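You operate a simulated robot arm through the tools that you are given. There is no shell and no other tool. Be economical: measure what you need, move in short steps, check, and stop when the job is done.

The job below is to be done with a simulated robot arm. You get a single attempt, and the scene is never put back.

Task
Clamp the gold nut in the holder and grease its top.
Fine: round brush, grease from the tin, brush back in its spot. Set down upright: round brush. A coat counts when it lies all over at full strength: go over it till it gets no stronger.
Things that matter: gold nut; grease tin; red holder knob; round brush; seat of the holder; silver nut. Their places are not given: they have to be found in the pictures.

Only the result counts: the job must be done as asked and must still hold three seconds after the hand-in. Knocking over, shifting, dropping, spilling or breaking anything else fails it.

Robot
A 7-joint arm with a two-finger parallel gripper, fixed in place. Base frame: the origin is at the foot of the arm, x ahead of it, y to its left, z up; the work surface is at about z = 0. Lengths are in mm, angles in rad, forces in N, time in s.
With the tool pointing down near the work surface it reaches from about 220 to 580 mm from the base axis. Its first joint turns from -1.152 to 1.152 rad. Payload 2.5 kg.
Tool frame: the origin (TCP) lies between the finger pads and is the grasp point; the fingertips stand 23 mm ahead of it; z points along the fingers, y is the line along which they close. Largest opening 94 mm; finger width 38, thickness 10; the body of the gripper, 54 by 96 mm, starts 39 mm behind the TCP.
Orientation is that of the tool frame in the base frame, as a unit quaternion [w, x, y, z]. With the fingers straight down and closing along the base's y, the tool's x points along the base's -x, its y along +y and its z along -z.

Tools
- The arm moves only by the tool step_arm. Its argument "commands" is a list of rows, each a list of 7 numbers: the shift along the base's x, y, z in mm, then the turn, a rotation vector about the base's x, y, z in rad, then the gripper command, from -1 (shut) to 1 (fully open), values between in proportion. In form: [[x, y, z, rx, ry, rz, claw], ...]. A call has 1 to 10 rows; each row shifts and turns the commanded pose from where the row before left it. Each row takes 0.2 s and may step no farther than 50 mm and 0.15 rad from the row before; otherwise, or with a gripper value out of range, the whole call is refused. Where a pose cannot be reached the arm comes as near as it can. A force on the tool above 40 N (or 10 N above the force at the start of the call, whichever is more), or a blocked arm, ends the call early, and 0.2 s more pass. Each finger travels about 108 mm/s and halts on what it meets, pressing with about 41 N; the grip force reading is that of the motor and also rises with nothing between the fingers. The clock runs only during rows and for 0.2 s after the last one: add rows that do not move to give the fingers time. The reply holds the time, the measured pose of the TCP, the force on the tool along the base axes, the opening and the grip force, in the units named above and with some noise, with the torque about the TCP (base axes, N m) and any sound that the robot's microphone picked up.
- Cameras (640 x 400 px; columns grow to the right, rows downward): "scene" is fixed at [128.3, -410.9, 547.7]; the picture's right is [0.75, -0.66, 0.00], its down [-0.37, -0.42, -0.83] and it looks along [0.55, 0.62, -0.56] (base axes); focal length 296 px, centre (320, 200). "wrist" rides on the gripper at [86, 16, -74] in the tool frame; the picture's right is [-0.18, 0.98, 0.00], its down [-0.58, -0.11, -0.81] and it looks along [-0.79, -0.15, 0.59] (tool axes); focal length 243 px, centre (320, 200).
- snapshot(camera): a new picture of that camera. The clock stands still meanwhile.
- pixel_to_xyz(camera, pixels): for up to 12 pixels [column, row] of the newest picture of that camera ("zoom" is the newest enlarged one), the place [x, y, z] in the base frame of the surface seen there, good to about 3 mm. The clock stands still meanwhile.
- zoom(camera, box): a new picture of the part [left, top, right, bottom] of that camera's present view, enlarged. The clock stands still meanwhile.
- hand_in(): hands the job in; it is judged then, once.

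Work in short steps. Measure before you move; look again where a grasp or a placing could have gone wrong, and mend it. You have 80 turns and 54 pictures in all, those below and enlarged ones among them. Open the gripper and draw the arm clear of the work before you hand the job in, unless the task says otherwise; then end with one line.

The tools are called after "Call:" by a JSON object that holds its "op" and its "data". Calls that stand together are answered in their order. step_arm: Moves the arm, as the interface text tells. Its arguments: {"type":"object","properties":{"commands":{"type":"array"}},"required":["commands"]} The other tools are called the same way: snapshot (camera) takes a picture; pixel_to_xyz (camera, pixels) gives the place of the surface under pixels of a picture; zoom (camera, box) takes an enlarged picture of a part of a camera's view; hand_in () hands the job in.

At the start:

```text
time_s: 0.0
ee_pos: [398.5, 190.6, 370.3]
tcp_rot: [0.0, 0.0, 1.0, -0.001]
ft_force: [0.0, -0.3, -0.3]
torque: [-0.03, -0.02, 0.02]
grip_width: 93.9
gripper_force: 0.2
```

scene: 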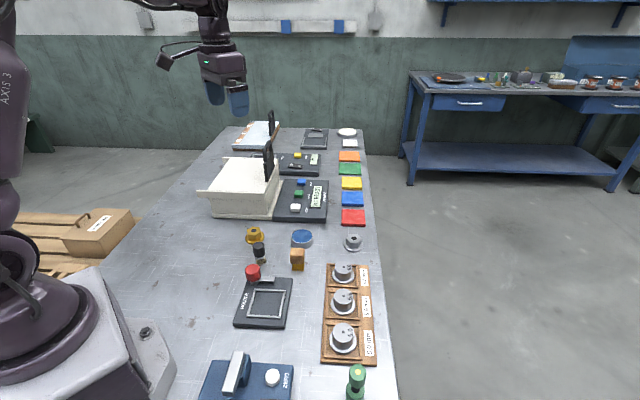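
wrist: 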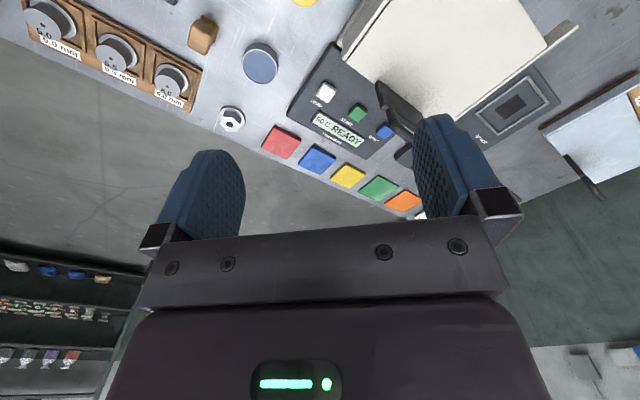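

The scene shows a gold nut near (255,235), a holder near (265,300), and brush candidates near (258,252) and (297,258). I'll zoom in to identify them.

Call:
{"op": "zoom", "data": {"camera": "scene", "box": [220, 210, 380, 310]}}

Call:
{"op": "zoom", "data": {"camera": "scene", "box": [190, 260, 400, 400]}}

```text
4.00 times, centred on (300, 260) of scene
```

zoom: 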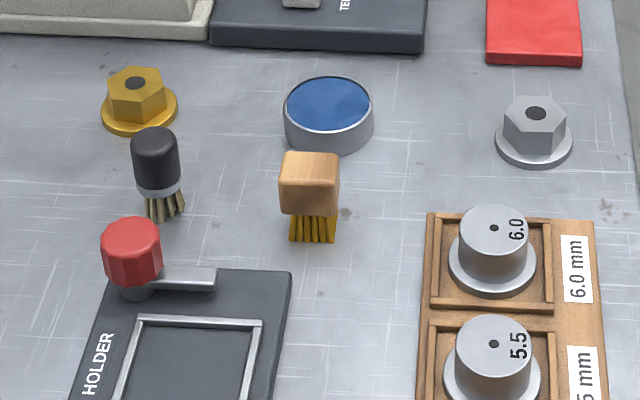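

```text
2.86 times, centred on (295, 330) of scene
```

zoom: 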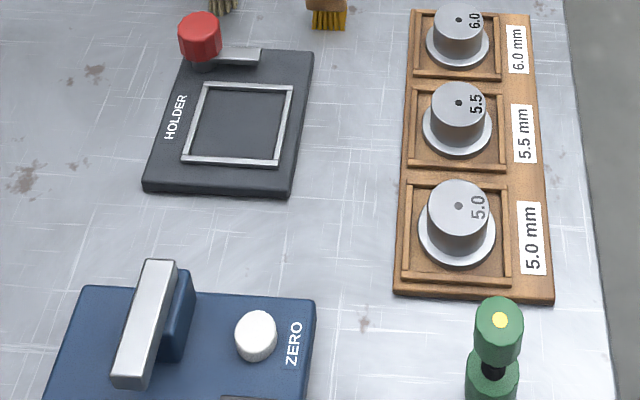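

The round brush is the black-handled one at (258,250). The blue tin is at (302,238) and the gold nut at (254,235). I'll measure these and the holder.

Call:
{"op": "pixel_to_xyz", "data": {"camera": "zoom", "pixels": [[188, 158], [277, 162], [288, 88], [206, 87], [240, 125], [200, 22], [255, 53], [205, 60], [150, 185], [290, 190], [312, 55], [185, 70]]}}

Call:
{"op": "zoom", "data": {"camera": "scene", "box": [230, 215, 326, 275]}}

```text
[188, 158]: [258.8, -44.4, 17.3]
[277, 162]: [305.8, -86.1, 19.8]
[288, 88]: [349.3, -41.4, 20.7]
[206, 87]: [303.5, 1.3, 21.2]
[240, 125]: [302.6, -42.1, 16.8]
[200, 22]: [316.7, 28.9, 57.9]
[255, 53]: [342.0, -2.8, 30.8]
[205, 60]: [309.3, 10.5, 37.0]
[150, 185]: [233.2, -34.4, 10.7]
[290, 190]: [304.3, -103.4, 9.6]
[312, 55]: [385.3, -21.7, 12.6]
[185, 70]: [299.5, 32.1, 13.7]
```

```text
6.67 times, centred on (278, 245) of scene
```

zoom: 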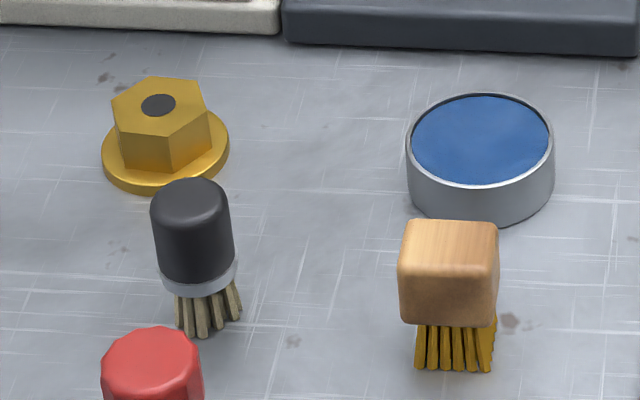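

The seat is centred near (303,-42), turned about 45° in the base frame, with its frame top at z≈20. Next I'll measure the nut, brush and tin.

Call:
{"op": "pixel_to_xyz", "data": {"camera": "zoom", "pixels": [[158, 104], [125, 108], [192, 85], [103, 155], [228, 150], [160, 190], [190, 195], [205, 325], [196, 240], [480, 138], [480, 185], [480, 215]]}}

Call:
{"op": "snapshot", "data": {"camera": "wrist"}}

```text
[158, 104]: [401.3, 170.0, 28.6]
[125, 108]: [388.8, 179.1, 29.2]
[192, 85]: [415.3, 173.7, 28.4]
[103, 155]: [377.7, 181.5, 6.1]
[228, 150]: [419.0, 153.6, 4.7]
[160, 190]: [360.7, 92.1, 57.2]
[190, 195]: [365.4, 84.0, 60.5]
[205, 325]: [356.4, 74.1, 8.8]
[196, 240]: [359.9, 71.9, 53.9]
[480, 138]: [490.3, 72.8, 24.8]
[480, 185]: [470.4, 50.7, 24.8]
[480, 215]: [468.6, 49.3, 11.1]
```

```text
48 pictures are left
```

wrist: 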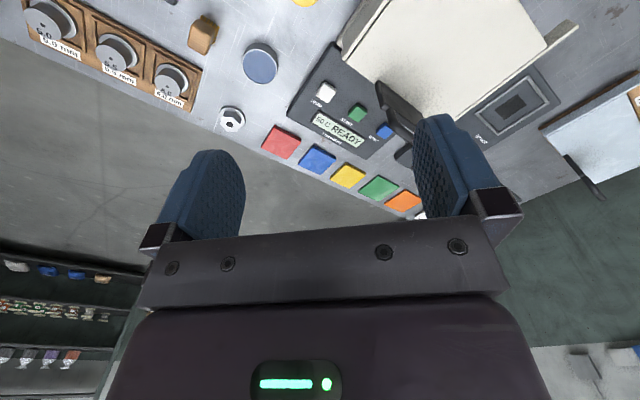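

Nut centre is about (400,168), top z≈29. The round brush is at about (362,82), height 60, and the tin at about (481,62). Before going down over the nut I'll measure the white box and its handle for clearance.

Call:
{"op": "pixel_to_xyz", "data": {"camera": "scene", "pixels": [[200, 192], [268, 192], [278, 165], [268, 145], [270, 175], [245, 175], [213, 215], [272, 215], [302, 238], [353, 240], [297, 250], [250, 275]]}}

Call:
{"op": "step_arm", "data": {"commands": [[0, -10, -50, 0, 0, 0, 1], [0, -10, -50, 0, 0, 0, 1], [0, -2, -50, 0, 0, 0, 1]]}}

Call:
{"op": "snapshot", "data": {"camera": "wrist"}}

```text
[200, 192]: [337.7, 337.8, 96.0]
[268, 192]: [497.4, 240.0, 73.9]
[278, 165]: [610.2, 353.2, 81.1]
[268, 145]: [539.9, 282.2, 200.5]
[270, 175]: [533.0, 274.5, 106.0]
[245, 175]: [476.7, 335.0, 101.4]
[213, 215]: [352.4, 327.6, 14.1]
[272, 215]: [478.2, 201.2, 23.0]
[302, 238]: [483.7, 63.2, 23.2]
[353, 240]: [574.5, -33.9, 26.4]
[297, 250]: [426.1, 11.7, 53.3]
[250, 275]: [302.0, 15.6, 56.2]
```

```text
refused: row 1 steps farther than a row can; nothing moved
```

```text
47 pictures are left
```

wrist: 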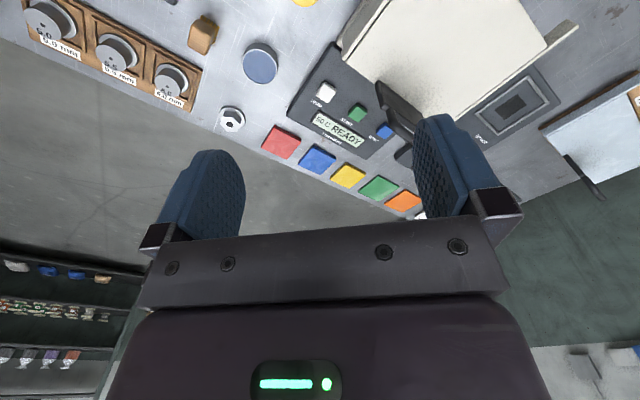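

The box front is about 78 mm from the nut, so there's room. Row 1 was just over the step limit, so I'll descend in smaller steps.

Call:
{"op": "step_arm", "data": {"commands": [[0, -6, -45, 0, 0, 0, 1], [0, -6, -45, 0, 0, 0, 1], [0, -6, -45, 0, 0, 0, 1], [1, -4, -45, 0, 0, 0, 1], [0, 0, -40, 0, 0, 0, 1]]}}

Call:
{"op": "snapshot", "data": {"camera": "wrist"}}

```text
time_s: 1.2
ee_pos: [398.8, 170.6, 150.1]
tcp_rot: [0.0, -0.001, 1.0, 0.0]
ft_force: [-0.2, 0.1, -0.7]
torque: [0.02, -0.05, 0.0]
grip_width: 94.0
gripper_force: 0.0
```

```text
46 pictures are left
```

wrist: 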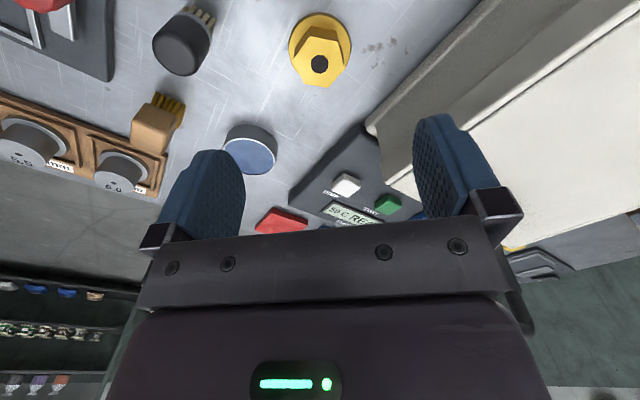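

Now the nut is visible at (320,50). I'll zoom in to find the hex orientation.

Call:
{"op": "zoom", "data": {"camera": "wrist", "box": [272, 0, 368, 96]}}

```text
4.17 times, centred on (320, 48) of wrist
```

zoom: 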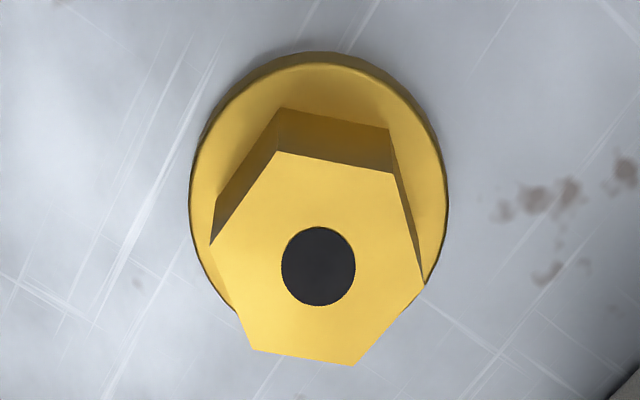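

Hex top corners are at (278,152), (394,173), (424,285), (355,366), (250,348) and (211,243). I'll convert them to base coordinates.

Call:
{"op": "pixel_to_xyz", "data": {"camera": "zoom", "pixels": [[282, 157], [391, 177], [419, 284], [353, 361], [253, 344], [216, 243], [318, 266], [320, 55], [193, 190], [443, 190], [300, 80]]}}

```text
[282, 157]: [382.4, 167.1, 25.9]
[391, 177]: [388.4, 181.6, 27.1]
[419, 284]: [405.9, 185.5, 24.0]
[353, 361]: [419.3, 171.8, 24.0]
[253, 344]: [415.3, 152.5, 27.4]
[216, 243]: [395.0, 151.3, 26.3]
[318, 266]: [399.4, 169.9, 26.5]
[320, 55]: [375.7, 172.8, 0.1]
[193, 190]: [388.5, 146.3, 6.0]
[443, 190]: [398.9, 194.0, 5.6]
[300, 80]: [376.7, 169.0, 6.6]
```

Hex centre is about (401,168.5) with flat normals at about 101°, so I turn the tool +0.19 rad and go down to z≈33, keeping the tips above the flange.

Call:
{"op": "step_arm", "data": {"commands": [[1, -1, -30, 0, 0, 0.1, 1], [1, -1, -30, 0, 0, 0.09, 1], [0, 0, -30, 0, 0, 0, 0.5], [0, 0, -20, 0, 0, 0, 0.5], [0, 0, -7, 0, 0, 0, 0.5], [0, 0, 0, 0, 0, 0, 0.5]]}}

Call:
{"op": "snapshot", "data": {"camera": "wrist"}}

```text
time_s: 2.6
ee_pos: [400.9, 167.3, 30.1]
tcp_rot: [0.0, -0.096, 0.995, -0.001]
ft_force: [0.2, -0.7, 0.3]
torque: [0.02, 0.02, -0.01]
grip_width: 70.4
gripper_force: 0.0
```

```text
44 pictures are left
```

wrist: 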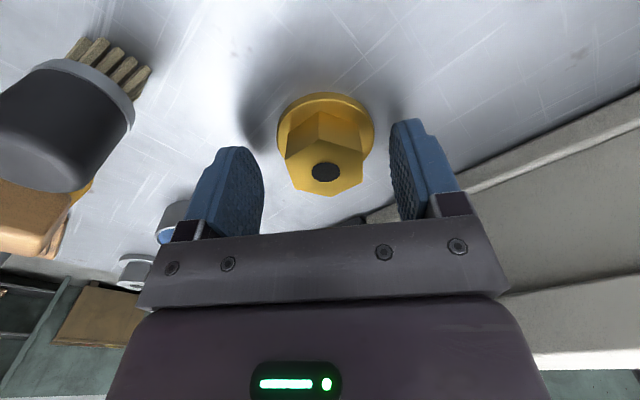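

The nut sits squarely between the fingers with flats facing them, and the TCP is at z=30. I raise 2 mm and close.

Call:
{"op": "step_arm", "data": {"commands": [[0, 1, 2, 0, 0, 0, 0.3], [0, 0, 0, 0, 0, 0, -1], [0, 0, 0, 0, 0, 0, -1], [0, 0, 0, 0, 0, 0, -1], [0, 0, 0, 0, 0, 0, -1]]}}

```text
time_s: 3.8
ee_pos: [400.9, 166.7, 33.5]
tcp_rot: [0.0, -0.095, 0.996, 0.0]
ft_force: [0.3, 0.2, 2.0]
torque: [-0.02, -0.05, 0.02]
grip_width: 39.8
gripper_force: 40.6
```

The opening of 39.8 is wider than the ~34 expected across flats, so I'll look.

Call:
{"op": "zoom", "data": {"camera": "wrist", "box": [200, 60, 460, 230]}}

```text
2.35 times, centred on (330, 145) of wrist
```

zoom: 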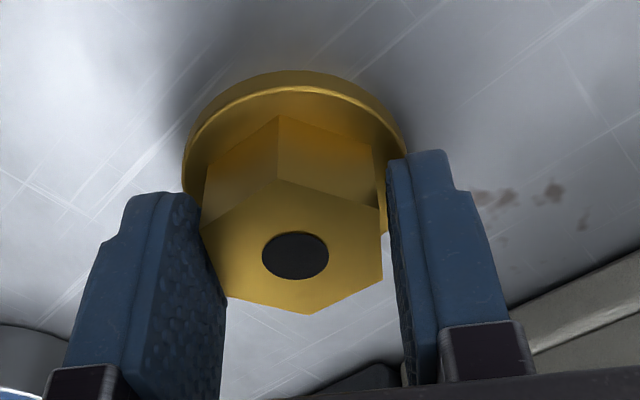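

The flats look aligned with the pads. I'll lift a bit and check.

Call:
{"op": "step_arm", "data": {"commands": [[0, 0, 10, 0, 0, 0, -1], [0, 0, 30, 0, 0, 0, -1], [0, 0, 40, 0, 0, 0, -1], [0, 0, 40, 0, 0, 0, -1]]}}

Call:
{"op": "snapshot", "data": {"camera": "wrist"}}

Call:
{"op": "zoom", "data": {"camera": "scene", "box": [220, 255, 316, 345]}}

```text
time_s: 4.8
ee_pos: [398.8, 167.4, 153.4]
tcp_rot: [-0.001, -0.095, 0.995, 0.0]
ft_force: [0.0, -0.8, -1.9]
torque: [-0.02, 0.0, -0.01]
grip_width: 40.1
gripper_force: 41.2
```

```text
42 pictures are left
```

wrist: 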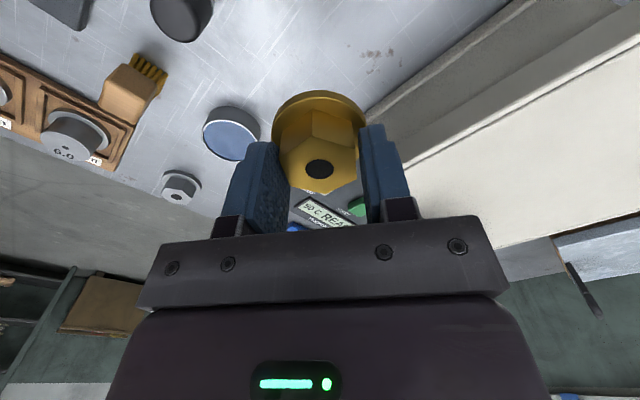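

```text
4.44 times, centred on (268, 300) of scene
```

zoom: 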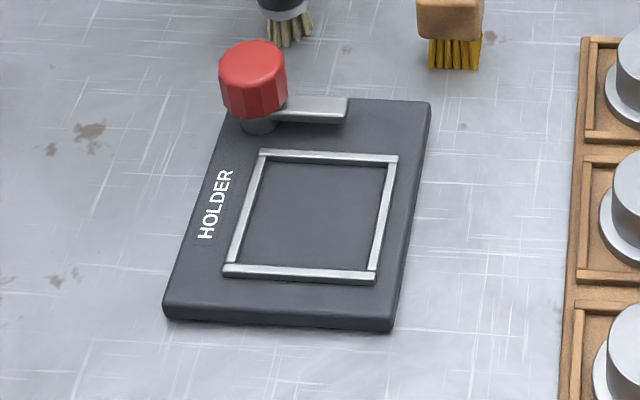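

The nut is held well. Next I measure the seat's inner corners, its floor, and the knob and bar.

Call:
{"op": "pixel_to_xyz", "data": {"camera": "zoom", "pixels": [[267, 157], [391, 161], [370, 277], [228, 270], [315, 215], [335, 104], [285, 113], [258, 128], [252, 58], [242, 55], [262, 55], [338, 116]]}}

```text
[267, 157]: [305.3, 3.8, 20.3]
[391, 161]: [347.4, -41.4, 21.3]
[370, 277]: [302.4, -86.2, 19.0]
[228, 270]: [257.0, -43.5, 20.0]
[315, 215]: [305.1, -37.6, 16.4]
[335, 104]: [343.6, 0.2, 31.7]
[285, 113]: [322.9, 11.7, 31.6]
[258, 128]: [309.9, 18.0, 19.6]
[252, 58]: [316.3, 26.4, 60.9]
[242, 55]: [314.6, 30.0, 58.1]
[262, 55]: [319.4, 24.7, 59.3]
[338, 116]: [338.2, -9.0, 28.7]
```

Seat centre is (303,-42) with the floor at z≈16.5, so the release TCP height is about 50. I carry the nut over at a safe height.

Call:
{"op": "step_arm", "data": {"commands": [[-16, -35, 0, 0, 0, 0, -1], [-16, -35, 0, 0, 0, 0, -1], [-16, -35, 0, 0, 0, 0, -1], [-16, -35, 0, 0, 0, 0, -1], [-16, -35, 0, 0, 0, 0, -1], [-17, -35, 0, 0, 0, 0, -1], [0, 0, -30, 0, 0, 0, -1], [0, 0, -25, 0, 0, 0, -1], [0, 0, 0, 0, 0, 0, -1]]}}

Call:
{"op": "snapshot", "data": {"camera": "wrist"}}

Call:
{"op": "zoom", "data": {"camera": "scene", "box": [200, 225, 336, 345]}}

```text
time_s: 6.8
ee_pos: [304.0, -41.3, 99.8]
tcp_rot: [0.0, -0.095, 0.996, 0.0]
ft_force: [-0.2, -0.5, -2.0]
torque: [0.0, 0.0, 0.0]
grip_width: 39.9
gripper_force: 41.0
```

```text
40 pictures are left
```

wrist: 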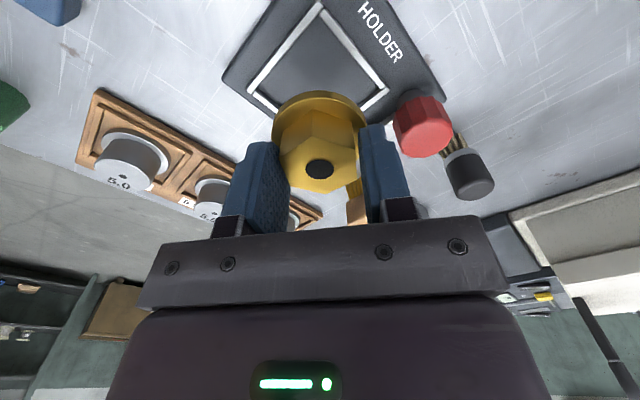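

```text
3.33 times, centred on (268, 285) of scene
```

zoom: 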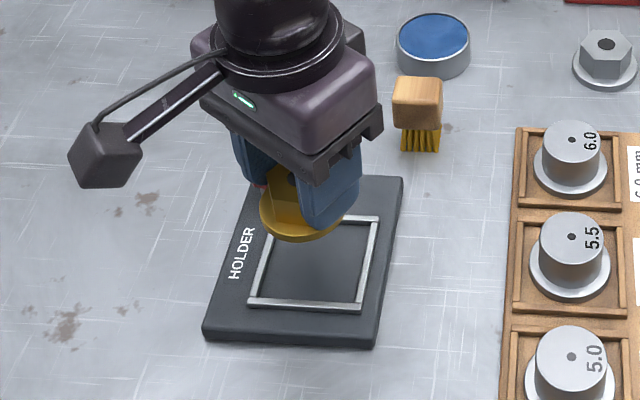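

I check the nut hole's position at (320,168) and the knob in the wrist view.

Call:
{"op": "pixel_to_xyz", "data": {"camera": "wrist", "pixels": [[319, 168], [308, 160], [332, 176], [425, 140], [404, 152], [448, 135], [385, 90], [320, 8], [252, 85]]}}

```text
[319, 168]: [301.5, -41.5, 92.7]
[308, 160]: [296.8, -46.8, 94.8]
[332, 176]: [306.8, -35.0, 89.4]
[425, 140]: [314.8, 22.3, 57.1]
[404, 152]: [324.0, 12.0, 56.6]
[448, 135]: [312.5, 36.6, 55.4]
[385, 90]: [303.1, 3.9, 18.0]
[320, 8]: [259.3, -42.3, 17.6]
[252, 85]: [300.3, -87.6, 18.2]
```

The nut is centred over the seat (301.5,-41.5 against 302,-42). I descend gently until contact.

Call:
{"op": "step_arm", "data": {"commands": [[0, 0, -25, 0, 0, 0, -1], [0, 0, -18, 0, 0, 0, -1], [0, 0, -3, 0, 0, 0, -1], [0, 0, 0, 0, 0, 0, -1]]}}

```text
time_s: 7.8
ee_pos: [301.8, -40.5, 54.4]
tcp_rot: [0.0, -0.095, 0.996, 0.0]
ft_force: [0.3, 0.0, -2.5]
torque: [0.0, 0.02, -0.01]
grip_width: 39.8
gripper_force: 40.7
```

No contact yet, so I continue in 1.5 mm steps.

Call:
{"op": "step_arm", "data": {"commands": [[0, -0.5, -1.5, 0, 0, 0, -1], [0, 0, -1.5, 0, 0, 0, -1], [0, 0, 0, 0, 0, 0, -1]]}}

Call:
{"op": "zoom", "data": {"camera": "scene", "box": [220, 255, 316, 345]}}

Call:
{"op": "zoom", "data": {"camera": "wrist", "box": [200, 60, 460, 230]}}

```text
time_s: 8.6
ee_pos: [303.9, -41.5, 51.3]
tcp_rot: [-0.001, -0.095, 0.995, 0.0]
ft_force: [1.6, 0.2, -2.4]
torque: [-0.01, -0.03, 0.01]
grip_width: 40.0
gripper_force: 40.7
```

```text
4.44 times, centred on (268, 300) of scene
```

zoom: 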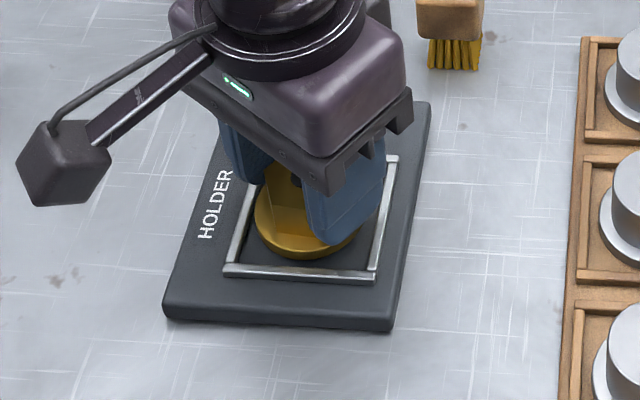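

```text
2.35 times, centred on (330, 145) of wrist
```

zoom: 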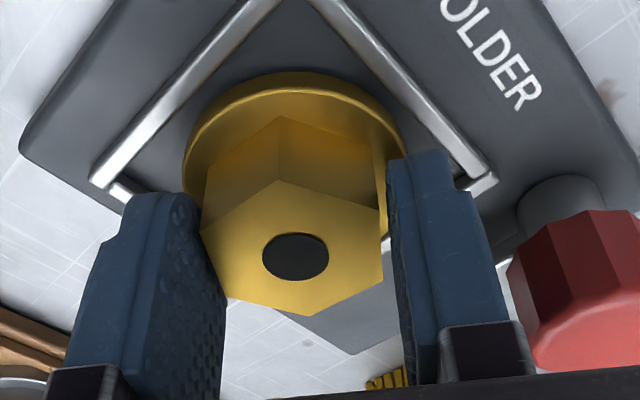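

It's inside the frame outline and still above the floor. I keep lowering until the force shows contact.

Call:
{"op": "step_arm", "data": {"commands": [[0, 0, -1.5, 0, 0, 0, -1], [0, 0, -1, 0, 0, 0, -1], [0, 0, 0, 0, 0, 0, -1]]}}

```text
time_s: 9.4
ee_pos: [303.9, -41.8, 48.2]
tcp_rot: [0.0, -0.095, 0.995, 0.0]
ft_force: [-0.1, -0.1, -3.0]
torque: [-0.02, -0.01, -0.03]
grip_width: 39.7
gripper_force: 40.9
```

Call:
{"op": "step_arm", "data": {"commands": [[0, 0, -1, 0, 0, 0, -1], [0, 0, 0, 0, 0, 0, -1]]}}

Call:
{"op": "zoom", "data": {"camera": "scene", "box": [250, 280, 314, 320]}}

```text
time_s: 10.0
ee_pos: [303.4, -41.1, 47.7]
tcp_rot: [0.0, -0.095, 0.995, 0.001]
ft_force: [0.5, -0.2, -2.9]
torque: [-0.01, 0.01, 0.0]
grip_width: 39.7
gripper_force: 40.9
```

```text
10.00 times, centred on (282, 300) of scene
```

zoom: 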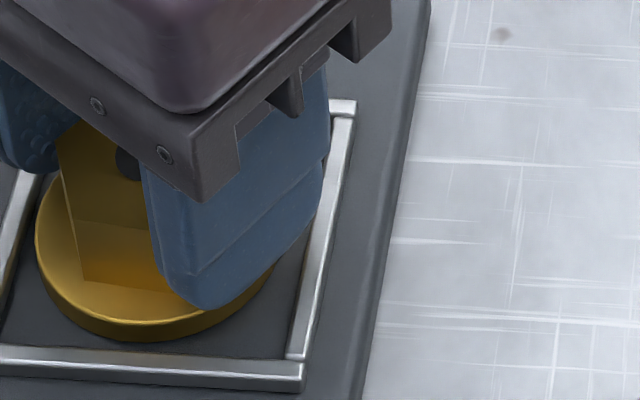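

No contact yet. The shadow suggests a gap of 1–2 mm, so I continue.

Call:
{"op": "step_arm", "data": {"commands": [[0, 0, -1, 0, 0, 0, -1], [0, 0, 0, 0, 0, 0, -1]]}}

Call:
{"op": "step_arm", "data": {"commands": [[0, 0, -1, 0, 0, 0, -1], [0, 0, 0, 0, 0, 0, -1]]}}

```text
time_s: 10.6
ee_pos: [304.7, -41.6, 46.7]
tcp_rot: [0.0, -0.095, 0.995, 0.0]
ft_force: [-0.5, -0.7, -3.2]
torque: [-0.03, 0.01, 0.01]
grip_width: 40.0
gripper_force: 40.3
```

```text
time_s: 11.2
ee_pos: [304.6, -41.7, 46.3]
tcp_rot: [0.001, -0.095, 0.995, 0.0]
ft_force: [-5.6, -0.8, 28.3]
torque: [-0.05, 0.16, 0.04]
grip_width: 39.8
gripper_force: 40.8
```

That's contact at 28 N. I back off slightly, release to a partial opening, then rise.

Call:
{"op": "step_arm", "data": {"commands": [[0, 0, 0.8, 0, 0, 0, -1], [0, 0, 0, 0, 0, 0, 0.2], [0, 0, 0, 0, 0, 0, 0.2], [0, 0, 10, 0, 0, 0, 0.2], [0, 0, 40, 0, 0, 0, 0.2], [0, 0, 40, 0, 0, 0, 0.2]]}}

Call:
{"op": "snapshot", "data": {"camera": "wrist"}}

```text
time_s: 12.6
ee_pos: [305.9, -42.7, 138.4]
tcp_rot: [0.0, -0.094, 0.996, 0.0]
ft_force: [-0.1, 0.9, 0.8]
torque: [0.01, 0.02, -0.01]
grip_width: 56.3
gripper_force: 0.1
```

```text
35 pictures are left
```

wrist: 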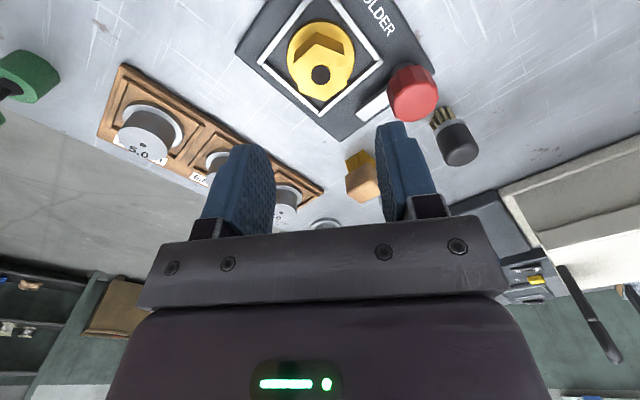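

The nut sits in the frame. Next I zoom on the knob and bar around (400,90).

Call:
{"op": "zoom", "data": {"camera": "wrist", "box": [250, 0, 474, 140]}}

Call:
{"op": "pixel_to_xyz", "data": {"camera": "wrist", "pixels": [[416, 97], [396, 88], [437, 100], [416, 117], [408, 77], [362, 112], [385, 102], [321, 74], [289, 62], [353, 55], [320, 100]]}}

```text
2.86 times, centred on (362, 70) of wrist
```

zoom: 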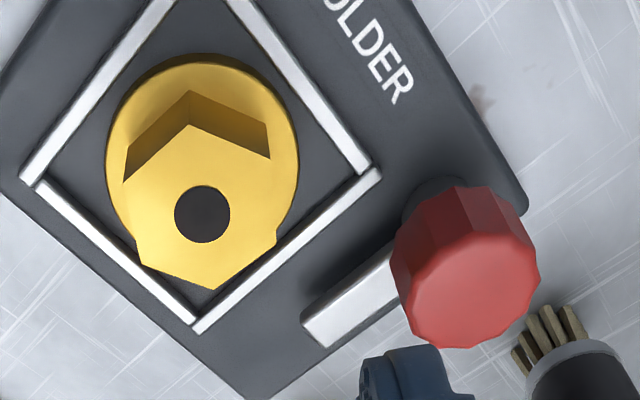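

```text
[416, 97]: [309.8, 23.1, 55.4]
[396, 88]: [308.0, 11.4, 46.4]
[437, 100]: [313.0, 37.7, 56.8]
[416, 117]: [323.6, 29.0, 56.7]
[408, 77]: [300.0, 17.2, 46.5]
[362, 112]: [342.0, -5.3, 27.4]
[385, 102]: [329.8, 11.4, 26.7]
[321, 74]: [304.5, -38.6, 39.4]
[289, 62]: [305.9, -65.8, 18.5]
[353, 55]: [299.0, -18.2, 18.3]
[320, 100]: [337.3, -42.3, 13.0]
```

Knob centre is about (312.5,24), top z≈57, diameter ≈27. The bar's tip is at (342,-5), pointing -45°, so it must swing clockwise to -98° to reach over the nut's flange. I go above the knob with an opening of about 47.

Call:
{"op": "step_arm", "data": {"commands": [[3, 22, 0, 0, 0, 0, 0], [3, 22, 0, 0, 0, 0, 0], [2, 22, 0, 0, 0, 0, 0], [0, 0, -25, 0, 0, 0, 0], [0, 0, 0, 0, 0, 0, 0]]}}

Call:
{"op": "snapshot", "data": {"camera": "wrist"}}

```text
time_s: 13.8
ee_pos: [313.4, 24.7, 111.6]
tcp_rot: [0.0, -0.095, 0.996, 0.0]
ft_force: [-0.2, -0.6, -0.1]
torque: [0.02, 0.02, -0.04]
grip_width: 47.0
gripper_force: 0.0
```

```text
33 pictures are left
```

wrist: 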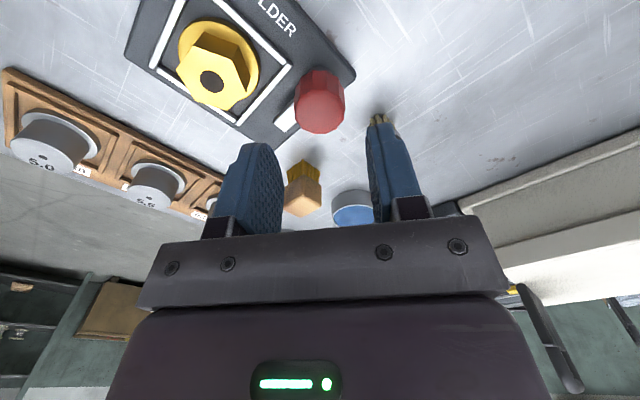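

Call:
{"op": "pixel_to_xyz", "data": {"camera": "wrist", "pixels": [[320, 115], [300, 110], [341, 113], [320, 130], [320, 102], [312, 72]]}}

```text
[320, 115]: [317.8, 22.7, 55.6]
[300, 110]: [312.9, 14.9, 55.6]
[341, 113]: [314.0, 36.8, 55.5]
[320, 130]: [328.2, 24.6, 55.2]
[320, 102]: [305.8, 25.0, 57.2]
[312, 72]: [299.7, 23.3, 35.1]
```

Knob centre refines to about (315.5,24.5). I shift +2 in x and descend to z≈58.

Call:
{"op": "step_arm", "data": {"commands": [[2, 0, -25, 0, 0, 0, 0], [0, 0, -20, 0, 0, 0, 0], [0, 0, -7, 0, 0, 0, 0], [0, 0, 0, 0, 0, 0, -1], [0, 0, 0, 0, 0, 0, -1], [0, 0, 0, 0, 0, 0, -1]]}}

Call:
{"op": "snapshot", "data": {"camera": "wrist"}}

```text
time_s: 15.2
ee_pos: [313.5, 24.7, 59.1]
tcp_rot: [0.0, -0.095, 0.995, 0.001]
ft_force: [-0.5, 5.9, 1.3]
torque: [0.13, -0.01, -0.03]
grip_width: 31.2
gripper_force: 44.9
```

```text
32 pictures are left
```

wrist: 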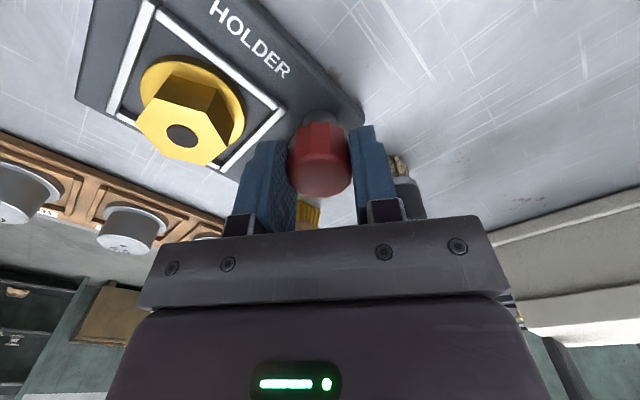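

The knob is gripped (31 mm). I turn it clockwise seen from above and watch the torque.

Call:
{"op": "step_arm", "data": {"commands": [[0, 0, 0, 0, 0, -0.1, -1], [0, 0, 0, 0, 0, -0.1, -1], [0, 0, 0, 0, 0, -0.1, -1]]}}

Call:
{"op": "snapshot", "data": {"camera": "wrist"}}

```text
time_s: 16.0
ee_pos: [314.8, 25.7, 60.5]
tcp_rot: [0.0, 0.055, 0.999, 0.001]
ft_force: [5.9, 16.6, -27.6]
torque: [0.29, -0.25, 0.03]
grip_width: 31.3
gripper_force: 45.3
```

```text
31 pictures are left
```

wrist: 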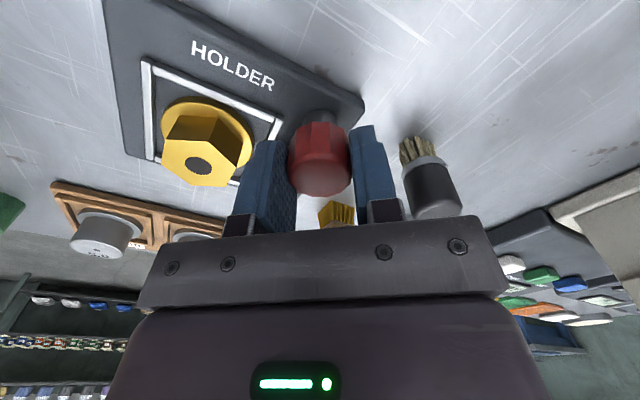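

Turning pulls the tool down (-27 N), so the knob descends as it screws. I follow it downward and ease the sideways load.

Call:
{"op": "step_arm", "data": {"commands": [[0.5, 1, -1, 0, 0, 0, -1], [0, 0, 0, 0, 0, 0, -1]]}}

Call:
{"op": "zoom", "data": {"camera": "scene", "box": [220, 245, 316, 335]}}

```text
time_s: 16.6
ee_pos: [314.7, 25.0, 58.5]
tcp_rot: [-0.001, 0.055, 0.998, 0.001]
ft_force: [-11.1, 14.1, 30.4]
torque: [0.4, 0.3, 0.01]
grip_width: 31.4
gripper_force: 45.4
```

```text
4.44 times, centred on (268, 290) of scene
```

zoom: 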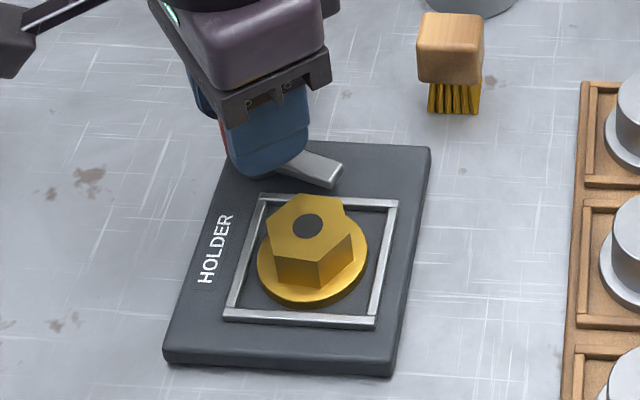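

The contact is stiff in z, so the -27 N was a tracking offset of about 0.5 mm. The bar does swing toward the nut, so I continue turning.

Call:
{"op": "step_arm", "data": {"commands": [[-0.3, 0.5, 0.5, 0, 0, 0, -1], [0, 0, 0, 0, 0, -0.1, -1], [0, 0, 0, 0, 0, -0.1, -1]]}}

```text
time_s: 17.4
ee_pos: [315.0, 25.1, 59.1]
tcp_rot: [0.0, 0.156, 0.988, -0.001]
ft_force: [3.7, 5.0, -5.0]
torque: [0.47, 0.93, 0.02]
grip_width: 31.2
gripper_force: 45.2
```

Forces are low and the turn so far is about 0.5 rad. I continue.

Call:
{"op": "step_arm", "data": {"commands": [[0, 0, 0, 0, 0, -0.1, -1], [0, 0, 0, 0, 0, -0.1, -1], [0, 0, 0, 0, 0, -0.1, -1]]}}

Call:
{"op": "zoom", "data": {"camera": "scene", "box": [220, 245, 316, 335]}}

```text
time_s: 18.2
ee_pos: [314.1, 24.0, 58.3]
tcp_rot: [0.0, 0.3, 0.954, 0.0]
ft_force: [0.9, 0.0, -3.0]
torque: [-0.04, 0.02, 0.37]
grip_width: 31.6
gripper_force: 44.7
```

```text
4.44 times, centred on (268, 290) of scene
```

zoom: 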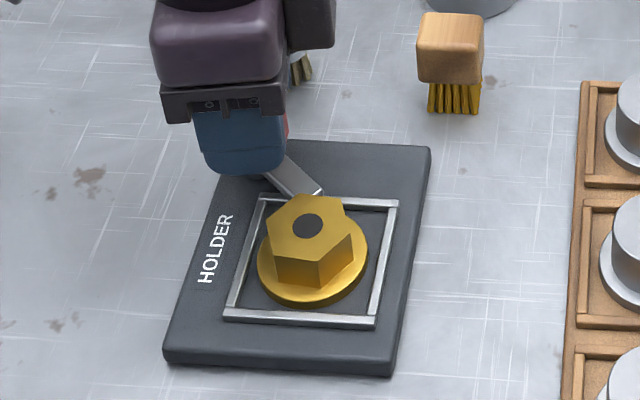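

Torque of 0.37 N m has appeared with the bar at about -91°. I turn a little more in small steps.

Call:
{"op": "step_arm", "data": {"commands": [[0, 0, 0, 0, 0, -0.08, -1], [0, 0, 0, 0, 0, 0, -1]]}}

Call:
{"op": "zoom", "data": {"camera": "scene", "box": [244, 270, 308, 310]}}

```text
time_s: 18.8
ee_pos: [314.1, 24.8, 59.2]
tcp_rot: [-0.001, 0.339, 0.941, 0.0]
ft_force: [-1.9, -1.4, 10.5]
torque: [-0.14, -0.07, 0.42]
grip_width: 31.1
gripper_force: 45.6
```

```text
10.00 times, centred on (276, 290) of scene
```

zoom: 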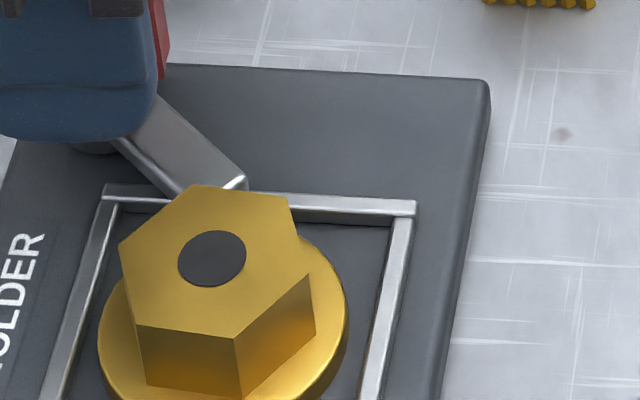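

The bar is heading over the flange with torque steady at 0.4. I continue toward about 1.0 rad.

Call:
{"op": "step_arm", "data": {"commands": [[0, 0, -0.2, 0, 0, -0.08, -1], [0, 0, 0, 0, 0, -0.06, -1], [0, 0, 0, 0, 0, 0, -1]]}}

Call:
{"op": "snapshot", "data": {"camera": "wrist"}}

```text
time_s: 19.6
ee_pos: [314.6, 25.2, 57.7]
tcp_rot: [0.0, 0.403, 0.915, 0.0]
ft_force: [0.0, -3.3, 1.3]
torque: [-0.15, -0.05, 0.45]
grip_width: 31.2
gripper_force: 45.3
```

```text
27 pictures are left
```

wrist: 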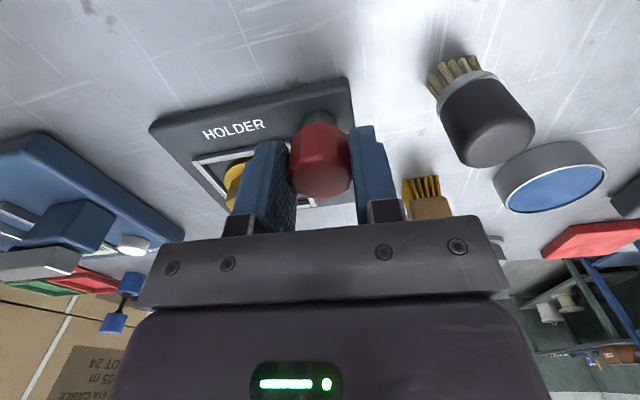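

Total turn is about 58°. I check the bar in the scene view.

Call:
{"op": "zoom", "data": {"camera": "scene", "box": [244, 270, 308, 310]}}

```text
10.00 times, centred on (276, 290) of scene
```

zoom: 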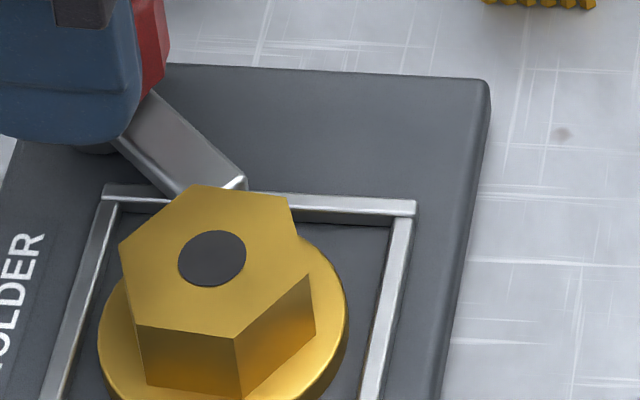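

The bar hasn't moved since the last step, so it's at a stop and the fingers are slipping on the knob. I release, rise straight up, turn back for a view and inspect the bar.

Call:
{"op": "step_arm", "data": {"commands": [[0, 0, 0, 0, 0, 0, 0], [0, 0, 0, 0, 0, 0, 0], [0, 0, 20, 0, 0, 0, 0], [0, 0, 40, 0, 0, 0.1, 0], [0, -10, 20, 0, 0, 0.15, 0], [0, -10, 0, 0, 0, 0.15, 0], [0, -10, 0, 0, 0, 0.15, 0], [0, -10, 0, 0, 0, 0.15, 0], [0, 0, 0, 0, 0, 0.15, 0]]}}

Call:
{"op": "zoom", "data": {"camera": "wrist", "box": [250, 0, 474, 140]}}

```text
time_s: 21.6
ee_pos: [312.9, -14.8, 138.9]
tcp_rot: [0.0, -0.011, 1.0, 0.0]
ft_force: [-1.4, 0.2, 0.0]
torque: [0.02, 0.03, -0.02]
grip_width: 47.2
gripper_force: 0.0
```

```text
2.86 times, centred on (362, 70) of wrist
```

zoom: 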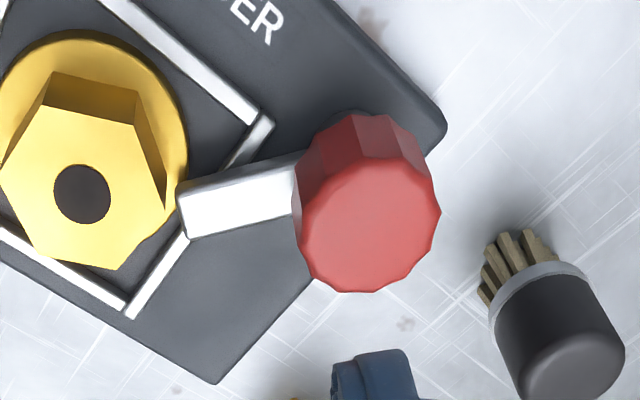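

The bar is now over the nut's flange and pointing at the nut, at its stop, so the nut is clamped. Next is the round brush: I'll measure its position, including its foot for the return.

Call:
{"op": "pixel_to_xyz", "data": {"camera": "zoom", "pixels": [[570, 365], [590, 380], [545, 272], [500, 315], [585, 270], [525, 235], [85, 190], [185, 215], [215, 210], [110, 140]]}}

Call:
{"op": "step_arm", "data": {"commands": [[15, 25, 0, 0, 0, 0, 0], [15, 25, 0, 0, 0, 0, 0.2], [15, 25, 0, 0, 0, 0, 0.2], [4, 22, 0, 0, 0, 0, 0.2], [0, 0, 0, 0, 0, 0, 0.2]]}}

Call:
{"op": "snapshot", "data": {"camera": "wrist"}}

```text
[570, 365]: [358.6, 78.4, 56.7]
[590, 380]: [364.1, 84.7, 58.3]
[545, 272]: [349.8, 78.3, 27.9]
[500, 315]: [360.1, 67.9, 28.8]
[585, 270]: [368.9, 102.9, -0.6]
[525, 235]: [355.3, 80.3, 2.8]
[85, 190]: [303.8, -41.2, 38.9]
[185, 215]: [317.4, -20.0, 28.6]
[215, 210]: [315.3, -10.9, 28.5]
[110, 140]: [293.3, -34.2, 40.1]
```

```text
time_s: 22.8
ee_pos: [361.7, 82.1, 138.7]
tcp_rot: [0.001, -0.011, 1.0, 0.0]
ft_force: [-0.8, -0.3, -0.3]
torque: [0.02, 0.01, 0.02]
grip_width: 56.4
gripper_force: 0.0
```

```text
24 pictures are left
```

wrist: 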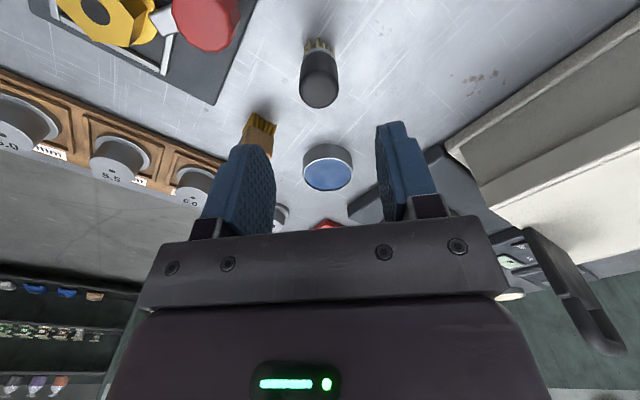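

Call:
{"op": "pixel_to_xyz", "data": {"camera": "wrist", "pixels": [[319, 92], [303, 90], [336, 88], [319, 104], [319, 84], [318, 60], [328, 170], [306, 168], [350, 168], [328, 187], [328, 154], [330, 145]]}}

Call:
{"op": "zoom", "data": {"camera": "wrist", "box": [272, 24, 368, 114]}}

```text
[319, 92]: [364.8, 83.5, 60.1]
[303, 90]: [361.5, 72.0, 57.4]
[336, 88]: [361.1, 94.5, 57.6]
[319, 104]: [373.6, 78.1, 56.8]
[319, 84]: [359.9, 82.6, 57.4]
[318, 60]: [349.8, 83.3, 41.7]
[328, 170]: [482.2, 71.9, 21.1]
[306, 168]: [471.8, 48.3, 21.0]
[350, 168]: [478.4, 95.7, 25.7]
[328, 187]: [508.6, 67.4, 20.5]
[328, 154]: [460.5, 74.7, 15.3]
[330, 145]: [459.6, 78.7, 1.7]
```

```text
4.44 times, centred on (320, 69) of wrist
```

zoom: 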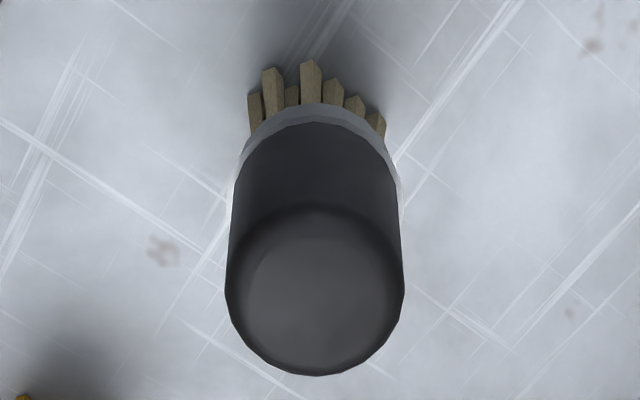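

Brush axis is about (362,83), handle z 30–60. I descend to TCP z≈48 and grip.

Call:
{"op": "step_arm", "data": {"commands": [[0.3, 1, -35, 0, 0, 0, 0.2], [0, 0, -35, 0, 0, 0, 0.1], [0, 0, -21, 0, 0, 0, 0.1], [0, 0, 0, 0, 0, 0, -0.2], [0, 0, 0, 0, 0, 0, -1], [0, 0, 0, 0, 0, 0, -1], [0, 0, 0, 0, 0, 0, -1]]}}

Call:
{"op": "snapshot", "data": {"camera": "wrist"}}

```text
time_s: 24.4
ee_pos: [362.8, 83.7, 46.2]
tcp_rot: [0.0, -0.009, 1.0, 0.0]
ft_force: [0.6, 0.2, -0.5]
torque: [0.03, 0.01, -0.01]
grip_width: 28.2
gripper_force: 40.7
```

```text
22 pictures are left
```

wrist: 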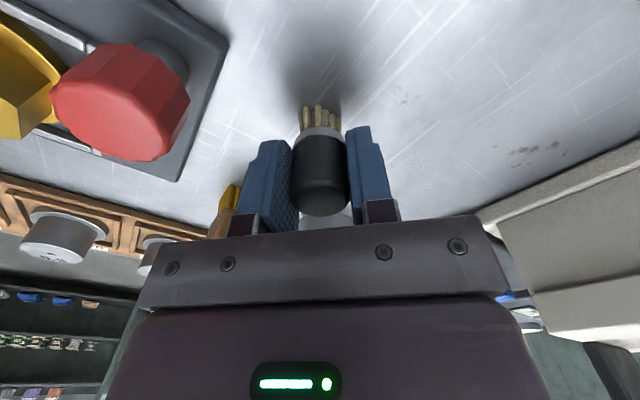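

The brush is gripped at (362.5,83.4,47). I lift 70 mm and move toward the tin at about (486,72).

Call:
{"op": "step_arm", "data": {"commands": [[0, 0, 30, 0, 0, 0, -1], [0, 0, 40, 0, 0, 0, -1], [35, -3, 0, 0, 0, 0, -1], [35, -3, 0, 0, 0, 0, -1], [34, -3, 0, 0, 0, 0, -1], [20, -2, 0, 0, 0, 0, -1], [0, 0, 0, 0, 0, 0, -1]]}}

Call:
{"op": "snapshot", "data": {"camera": "wrist"}}

Call:
{"op": "zoom", "data": {"camera": "scene", "box": [254, 180, 350, 260]}}

```text
time_s: 26.0
ee_pos: [486.8, 72.2, 117.5]
tcp_rot: [-0.001, -0.008, 1.0, 0.0]
ft_force: [-0.1, -0.3, 0.0]
torque: [0.01, 0.0, -0.02]
grip_width: 28.0
gripper_force: 41.2
```

```text
21 pictures are left
```

wrist: 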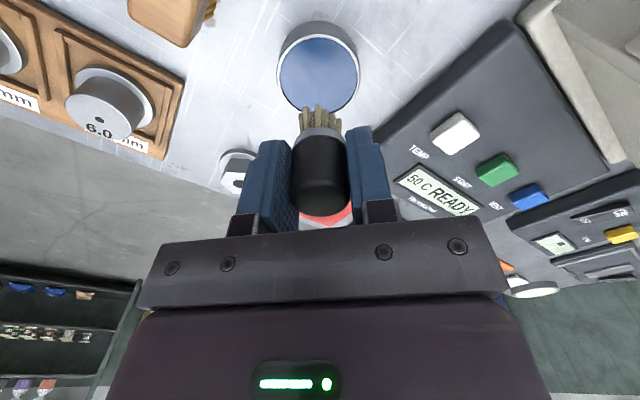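

```text
5.00 times, centred on (302, 220) of scene
```

zoom: 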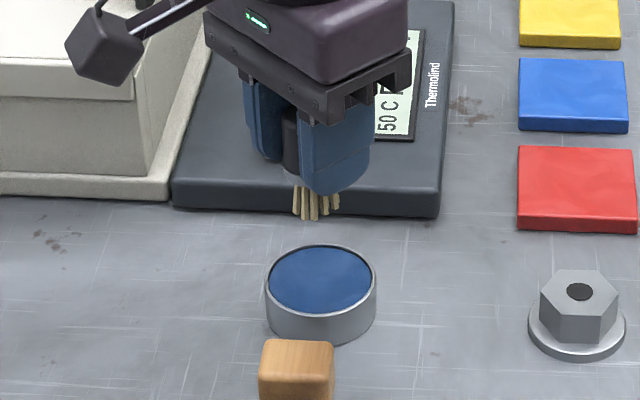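

Both views show the tin clearly. I measure its centre and rim from each.

Call:
{"op": "pixel_to_xyz", "data": {"camera": "wrist", "pixels": [[320, 73], [281, 73], [357, 70], [318, 38], [300, 106], [345, 106]]}}

Call:
{"op": "pixel_to_xyz", "data": {"camera": "zoom", "pixels": [[320, 278], [268, 285], [374, 278], [320, 244], [320, 315], [320, 303]]}}

```text
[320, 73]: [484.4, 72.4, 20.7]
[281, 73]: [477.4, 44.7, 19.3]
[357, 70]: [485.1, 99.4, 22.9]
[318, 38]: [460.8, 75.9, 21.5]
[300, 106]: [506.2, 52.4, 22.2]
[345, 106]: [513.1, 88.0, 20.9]
```

```text
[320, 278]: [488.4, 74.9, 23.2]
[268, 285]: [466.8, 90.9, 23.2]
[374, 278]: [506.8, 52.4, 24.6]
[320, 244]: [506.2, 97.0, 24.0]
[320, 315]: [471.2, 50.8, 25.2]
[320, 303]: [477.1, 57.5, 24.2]
```

The tin is centred at (487,73) with grease at z≈21, right below the brush. I lower until the bristles dip in.

Call:
{"op": "step_arm", "data": {"commands": [[0, 0.5, -30, 0, 0, 0, -1], [0, 0, -17, 0, 0, 0, -1], [0, 0, -2, 0, 0, 0, -1], [0, 0, -2, 0, 0, 0, -1], [0, 0, 0, 0, 0, 0, -1]]}}

Call:
{"op": "zoom", "data": {"camera": "scene", "box": [270, 210, 334, 260]}}

```text
time_s: 27.2
ee_pos: [487.3, 73.2, 68.5]
tcp_rot: [0.002, -0.009, 1.0, 0.0]
ft_force: [-6.0, -1.4, 19.7]
torque: [0.0, 0.26, 0.03]
grip_width: 28.2
gripper_force: 41.5
```

```text
8.00 times, centred on (302, 235) of scene
```

zoom: 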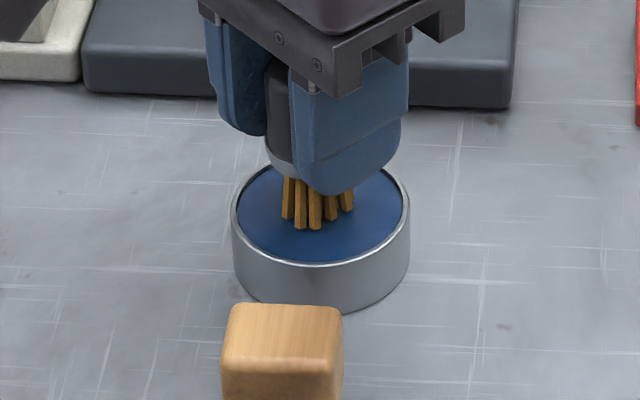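

The bristles turned amber, so they're loaded, with light contact at TCP z≈68.5. I dwell briefly, lift, and carry it over to the nut at about (303.5,-41.5).

Call:
{"op": "step_arm", "data": {"commands": [[0, 0, 0.5, 0, 0, 0, -1], [0, 0, 0, 0, 0, 0, -1], [0, 0, 20, 0, 0, 0, -1], [0, 0, 40, 0, 0, 0, -1], [-35, -20, 0, 0, 0, 0, -1], [-35, -20, 0, 0, 0, 0, -1], [-35, -20, 0, 0, 0, 0, -1], [-35, -20, 0, 0, 0, 0, -1], [-35, -20, 0, 0, 0, 0, -1], [-8.5, -14.5, 0, 0, 0, 0, -1]]}}

Call:
{"op": "snapshot", "data": {"camera": "wrist"}}

```text
time_s: 29.4
ee_pos: [303.8, -42.5, 124.6]
tcp_rot: [0.0, -0.01, 1.0, -0.001]
ft_force: [-0.7, -0.3, -0.6]
torque: [-0.05, -0.02, -0.02]
grip_width: 28.0
gripper_force: 41.5
```

```text
18 pictures are left
```

wrist: 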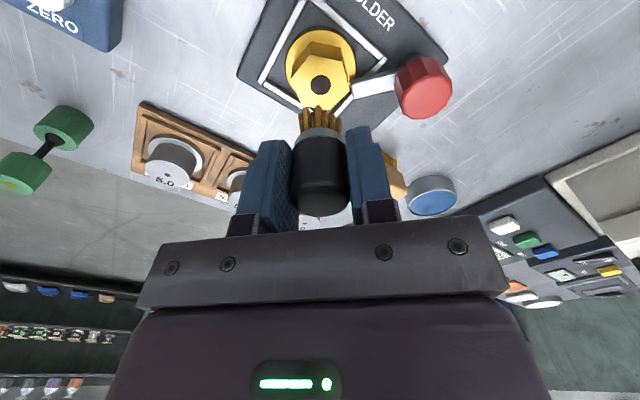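

I check the nut's centre at (320,84).

Call:
{"op": "pixel_to_xyz", "data": {"camera": "wrist", "pixels": [[320, 84], [300, 79], [342, 90], [335, 72], [304, 95], [360, 88]]}}

Call:
{"op": "step_arm", "data": {"commands": [[0, 0, -20, 0, 0, 0, -1], [0, 0, -12, 0, 0, 0, -1], [0, 0, 0, 0, 0, 0, -1]]}}

```text
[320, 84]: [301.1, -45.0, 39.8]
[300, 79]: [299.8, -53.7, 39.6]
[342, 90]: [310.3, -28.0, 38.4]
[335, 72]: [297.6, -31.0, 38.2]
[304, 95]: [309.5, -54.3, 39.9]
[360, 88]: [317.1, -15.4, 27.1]
```

```text
time_s: 30.2
ee_pos: [304.3, -41.2, 93.6]
tcp_rot: [0.001, -0.01, 1.0, 0.0]
ft_force: [-0.2, 0.1, -1.0]
torque: [0.0, 0.02, 0.0]
grip_width: 28.1
gripper_force: 41.4
```

Nut centre is about (303,-42), top z≈39.5. I lower in small steps to touch.

Call:
{"op": "step_arm", "data": {"commands": [[0, 0, -3, 0, 0, 0, -1], [0, 0, -1.5, 0, 0, 0, -1], [0, 0, 0, 0, 0, 0, -1]]}}

Call:
{"op": "step_arm", "data": {"commands": [[0, 0, -1.5, 0, 0, 0, -1], [0, 0, 0, 0, 0, 0, -1]]}}

```text
time_s: 31.0
ee_pos: [303.2, -43.0, 89.7]
tcp_rot: [0.0, -0.011, 1.0, 0.0]
ft_force: [0.4, -0.3, -1.1]
torque: [0.0, 0.02, -0.02]
grip_width: 27.9
gripper_force: 40.9
```

```text
time_s: 31.6
ee_pos: [302.9, -41.4, 88.3]
tcp_rot: [0.0, -0.01, 1.0, 0.0]
ft_force: [0.5, -0.3, -0.6]
torque: [-0.01, -0.04, 0.01]
grip_width: 28.2
gripper_force: 40.4
```

Call:
{"op": "step_arm", "data": {"commands": [[0, 0, -1.2, 0, 0, 0, -1], [0, 0, 0, 0, 0, 0, -1]]}}

Call:
{"op": "step_arm", "data": {"commands": [[0, 0, -1, 0, 0, 0, -1], [0, 0, 0, 0, 0, 0, -1]]}}

```text
time_s: 32.2
ee_pos: [303.4, -41.6, 86.2]
tcp_rot: [0.0, -0.01, 1.0, 0.0]
ft_force: [-0.2, 0.5, -0.7]
torque: [-0.01, -0.05, 0.0]
grip_width: 28.1
gripper_force: 41.2
```

```text
time_s: 32.8
ee_pos: [303.0, -41.7, 87.3]
tcp_rot: [0.0, -0.009, 1.0, -0.001]
ft_force: [-1.3, -0.5, 0.0]
torque: [0.01, -0.02, 0.0]
grip_width: 28.0
gripper_force: 40.9
```

Contact may be starting. I go down 1 mm more.

Call:
{"op": "step_arm", "data": {"commands": [[0, 0, -1, 0, 0, 0, -1], [0, 0, 0, 0, 0, 0, -1]]}}

Call:
{"op": "zoom", "data": {"camera": "scene", "box": [244, 270, 308, 310]}}

```text
time_s: 33.4
ee_pos: [303.7, -40.7, 85.6]
tcp_rot: [0.0, -0.01, 1.0, 0.0]
ft_force: [0.6, 0.5, -0.1]
torque: [0.03, -0.02, 0.01]
grip_width: 28.3
gripper_force: 41.4
```

```text
10.00 times, centred on (276, 290) of scene
```

zoom: 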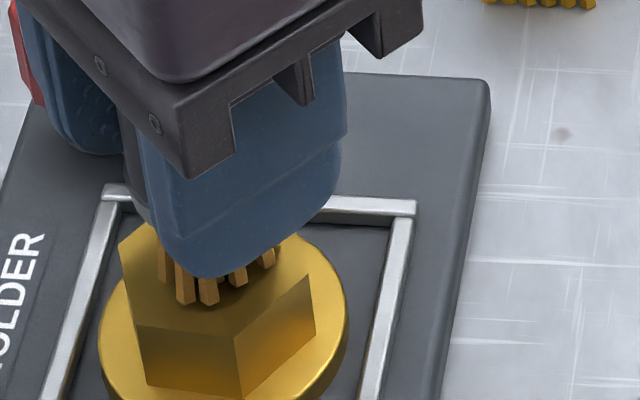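

Very close to touching. I go down another 1 mm.

Call:
{"op": "step_arm", "data": {"commands": [[0, 0, -1, 0, 0, 0, -1], [0, 0, 0, 0, 0, 0, -1]]}}

```text
time_s: 34.0
ee_pos: [303.7, -41.1, 84.9]
tcp_rot: [0.0, -0.009, 1.0, 0.0]
ft_force: [0.6, 0.0, -0.5]
torque: [0.03, 0.01, 0.01]
grip_width: 28.0
gripper_force: 40.8
```

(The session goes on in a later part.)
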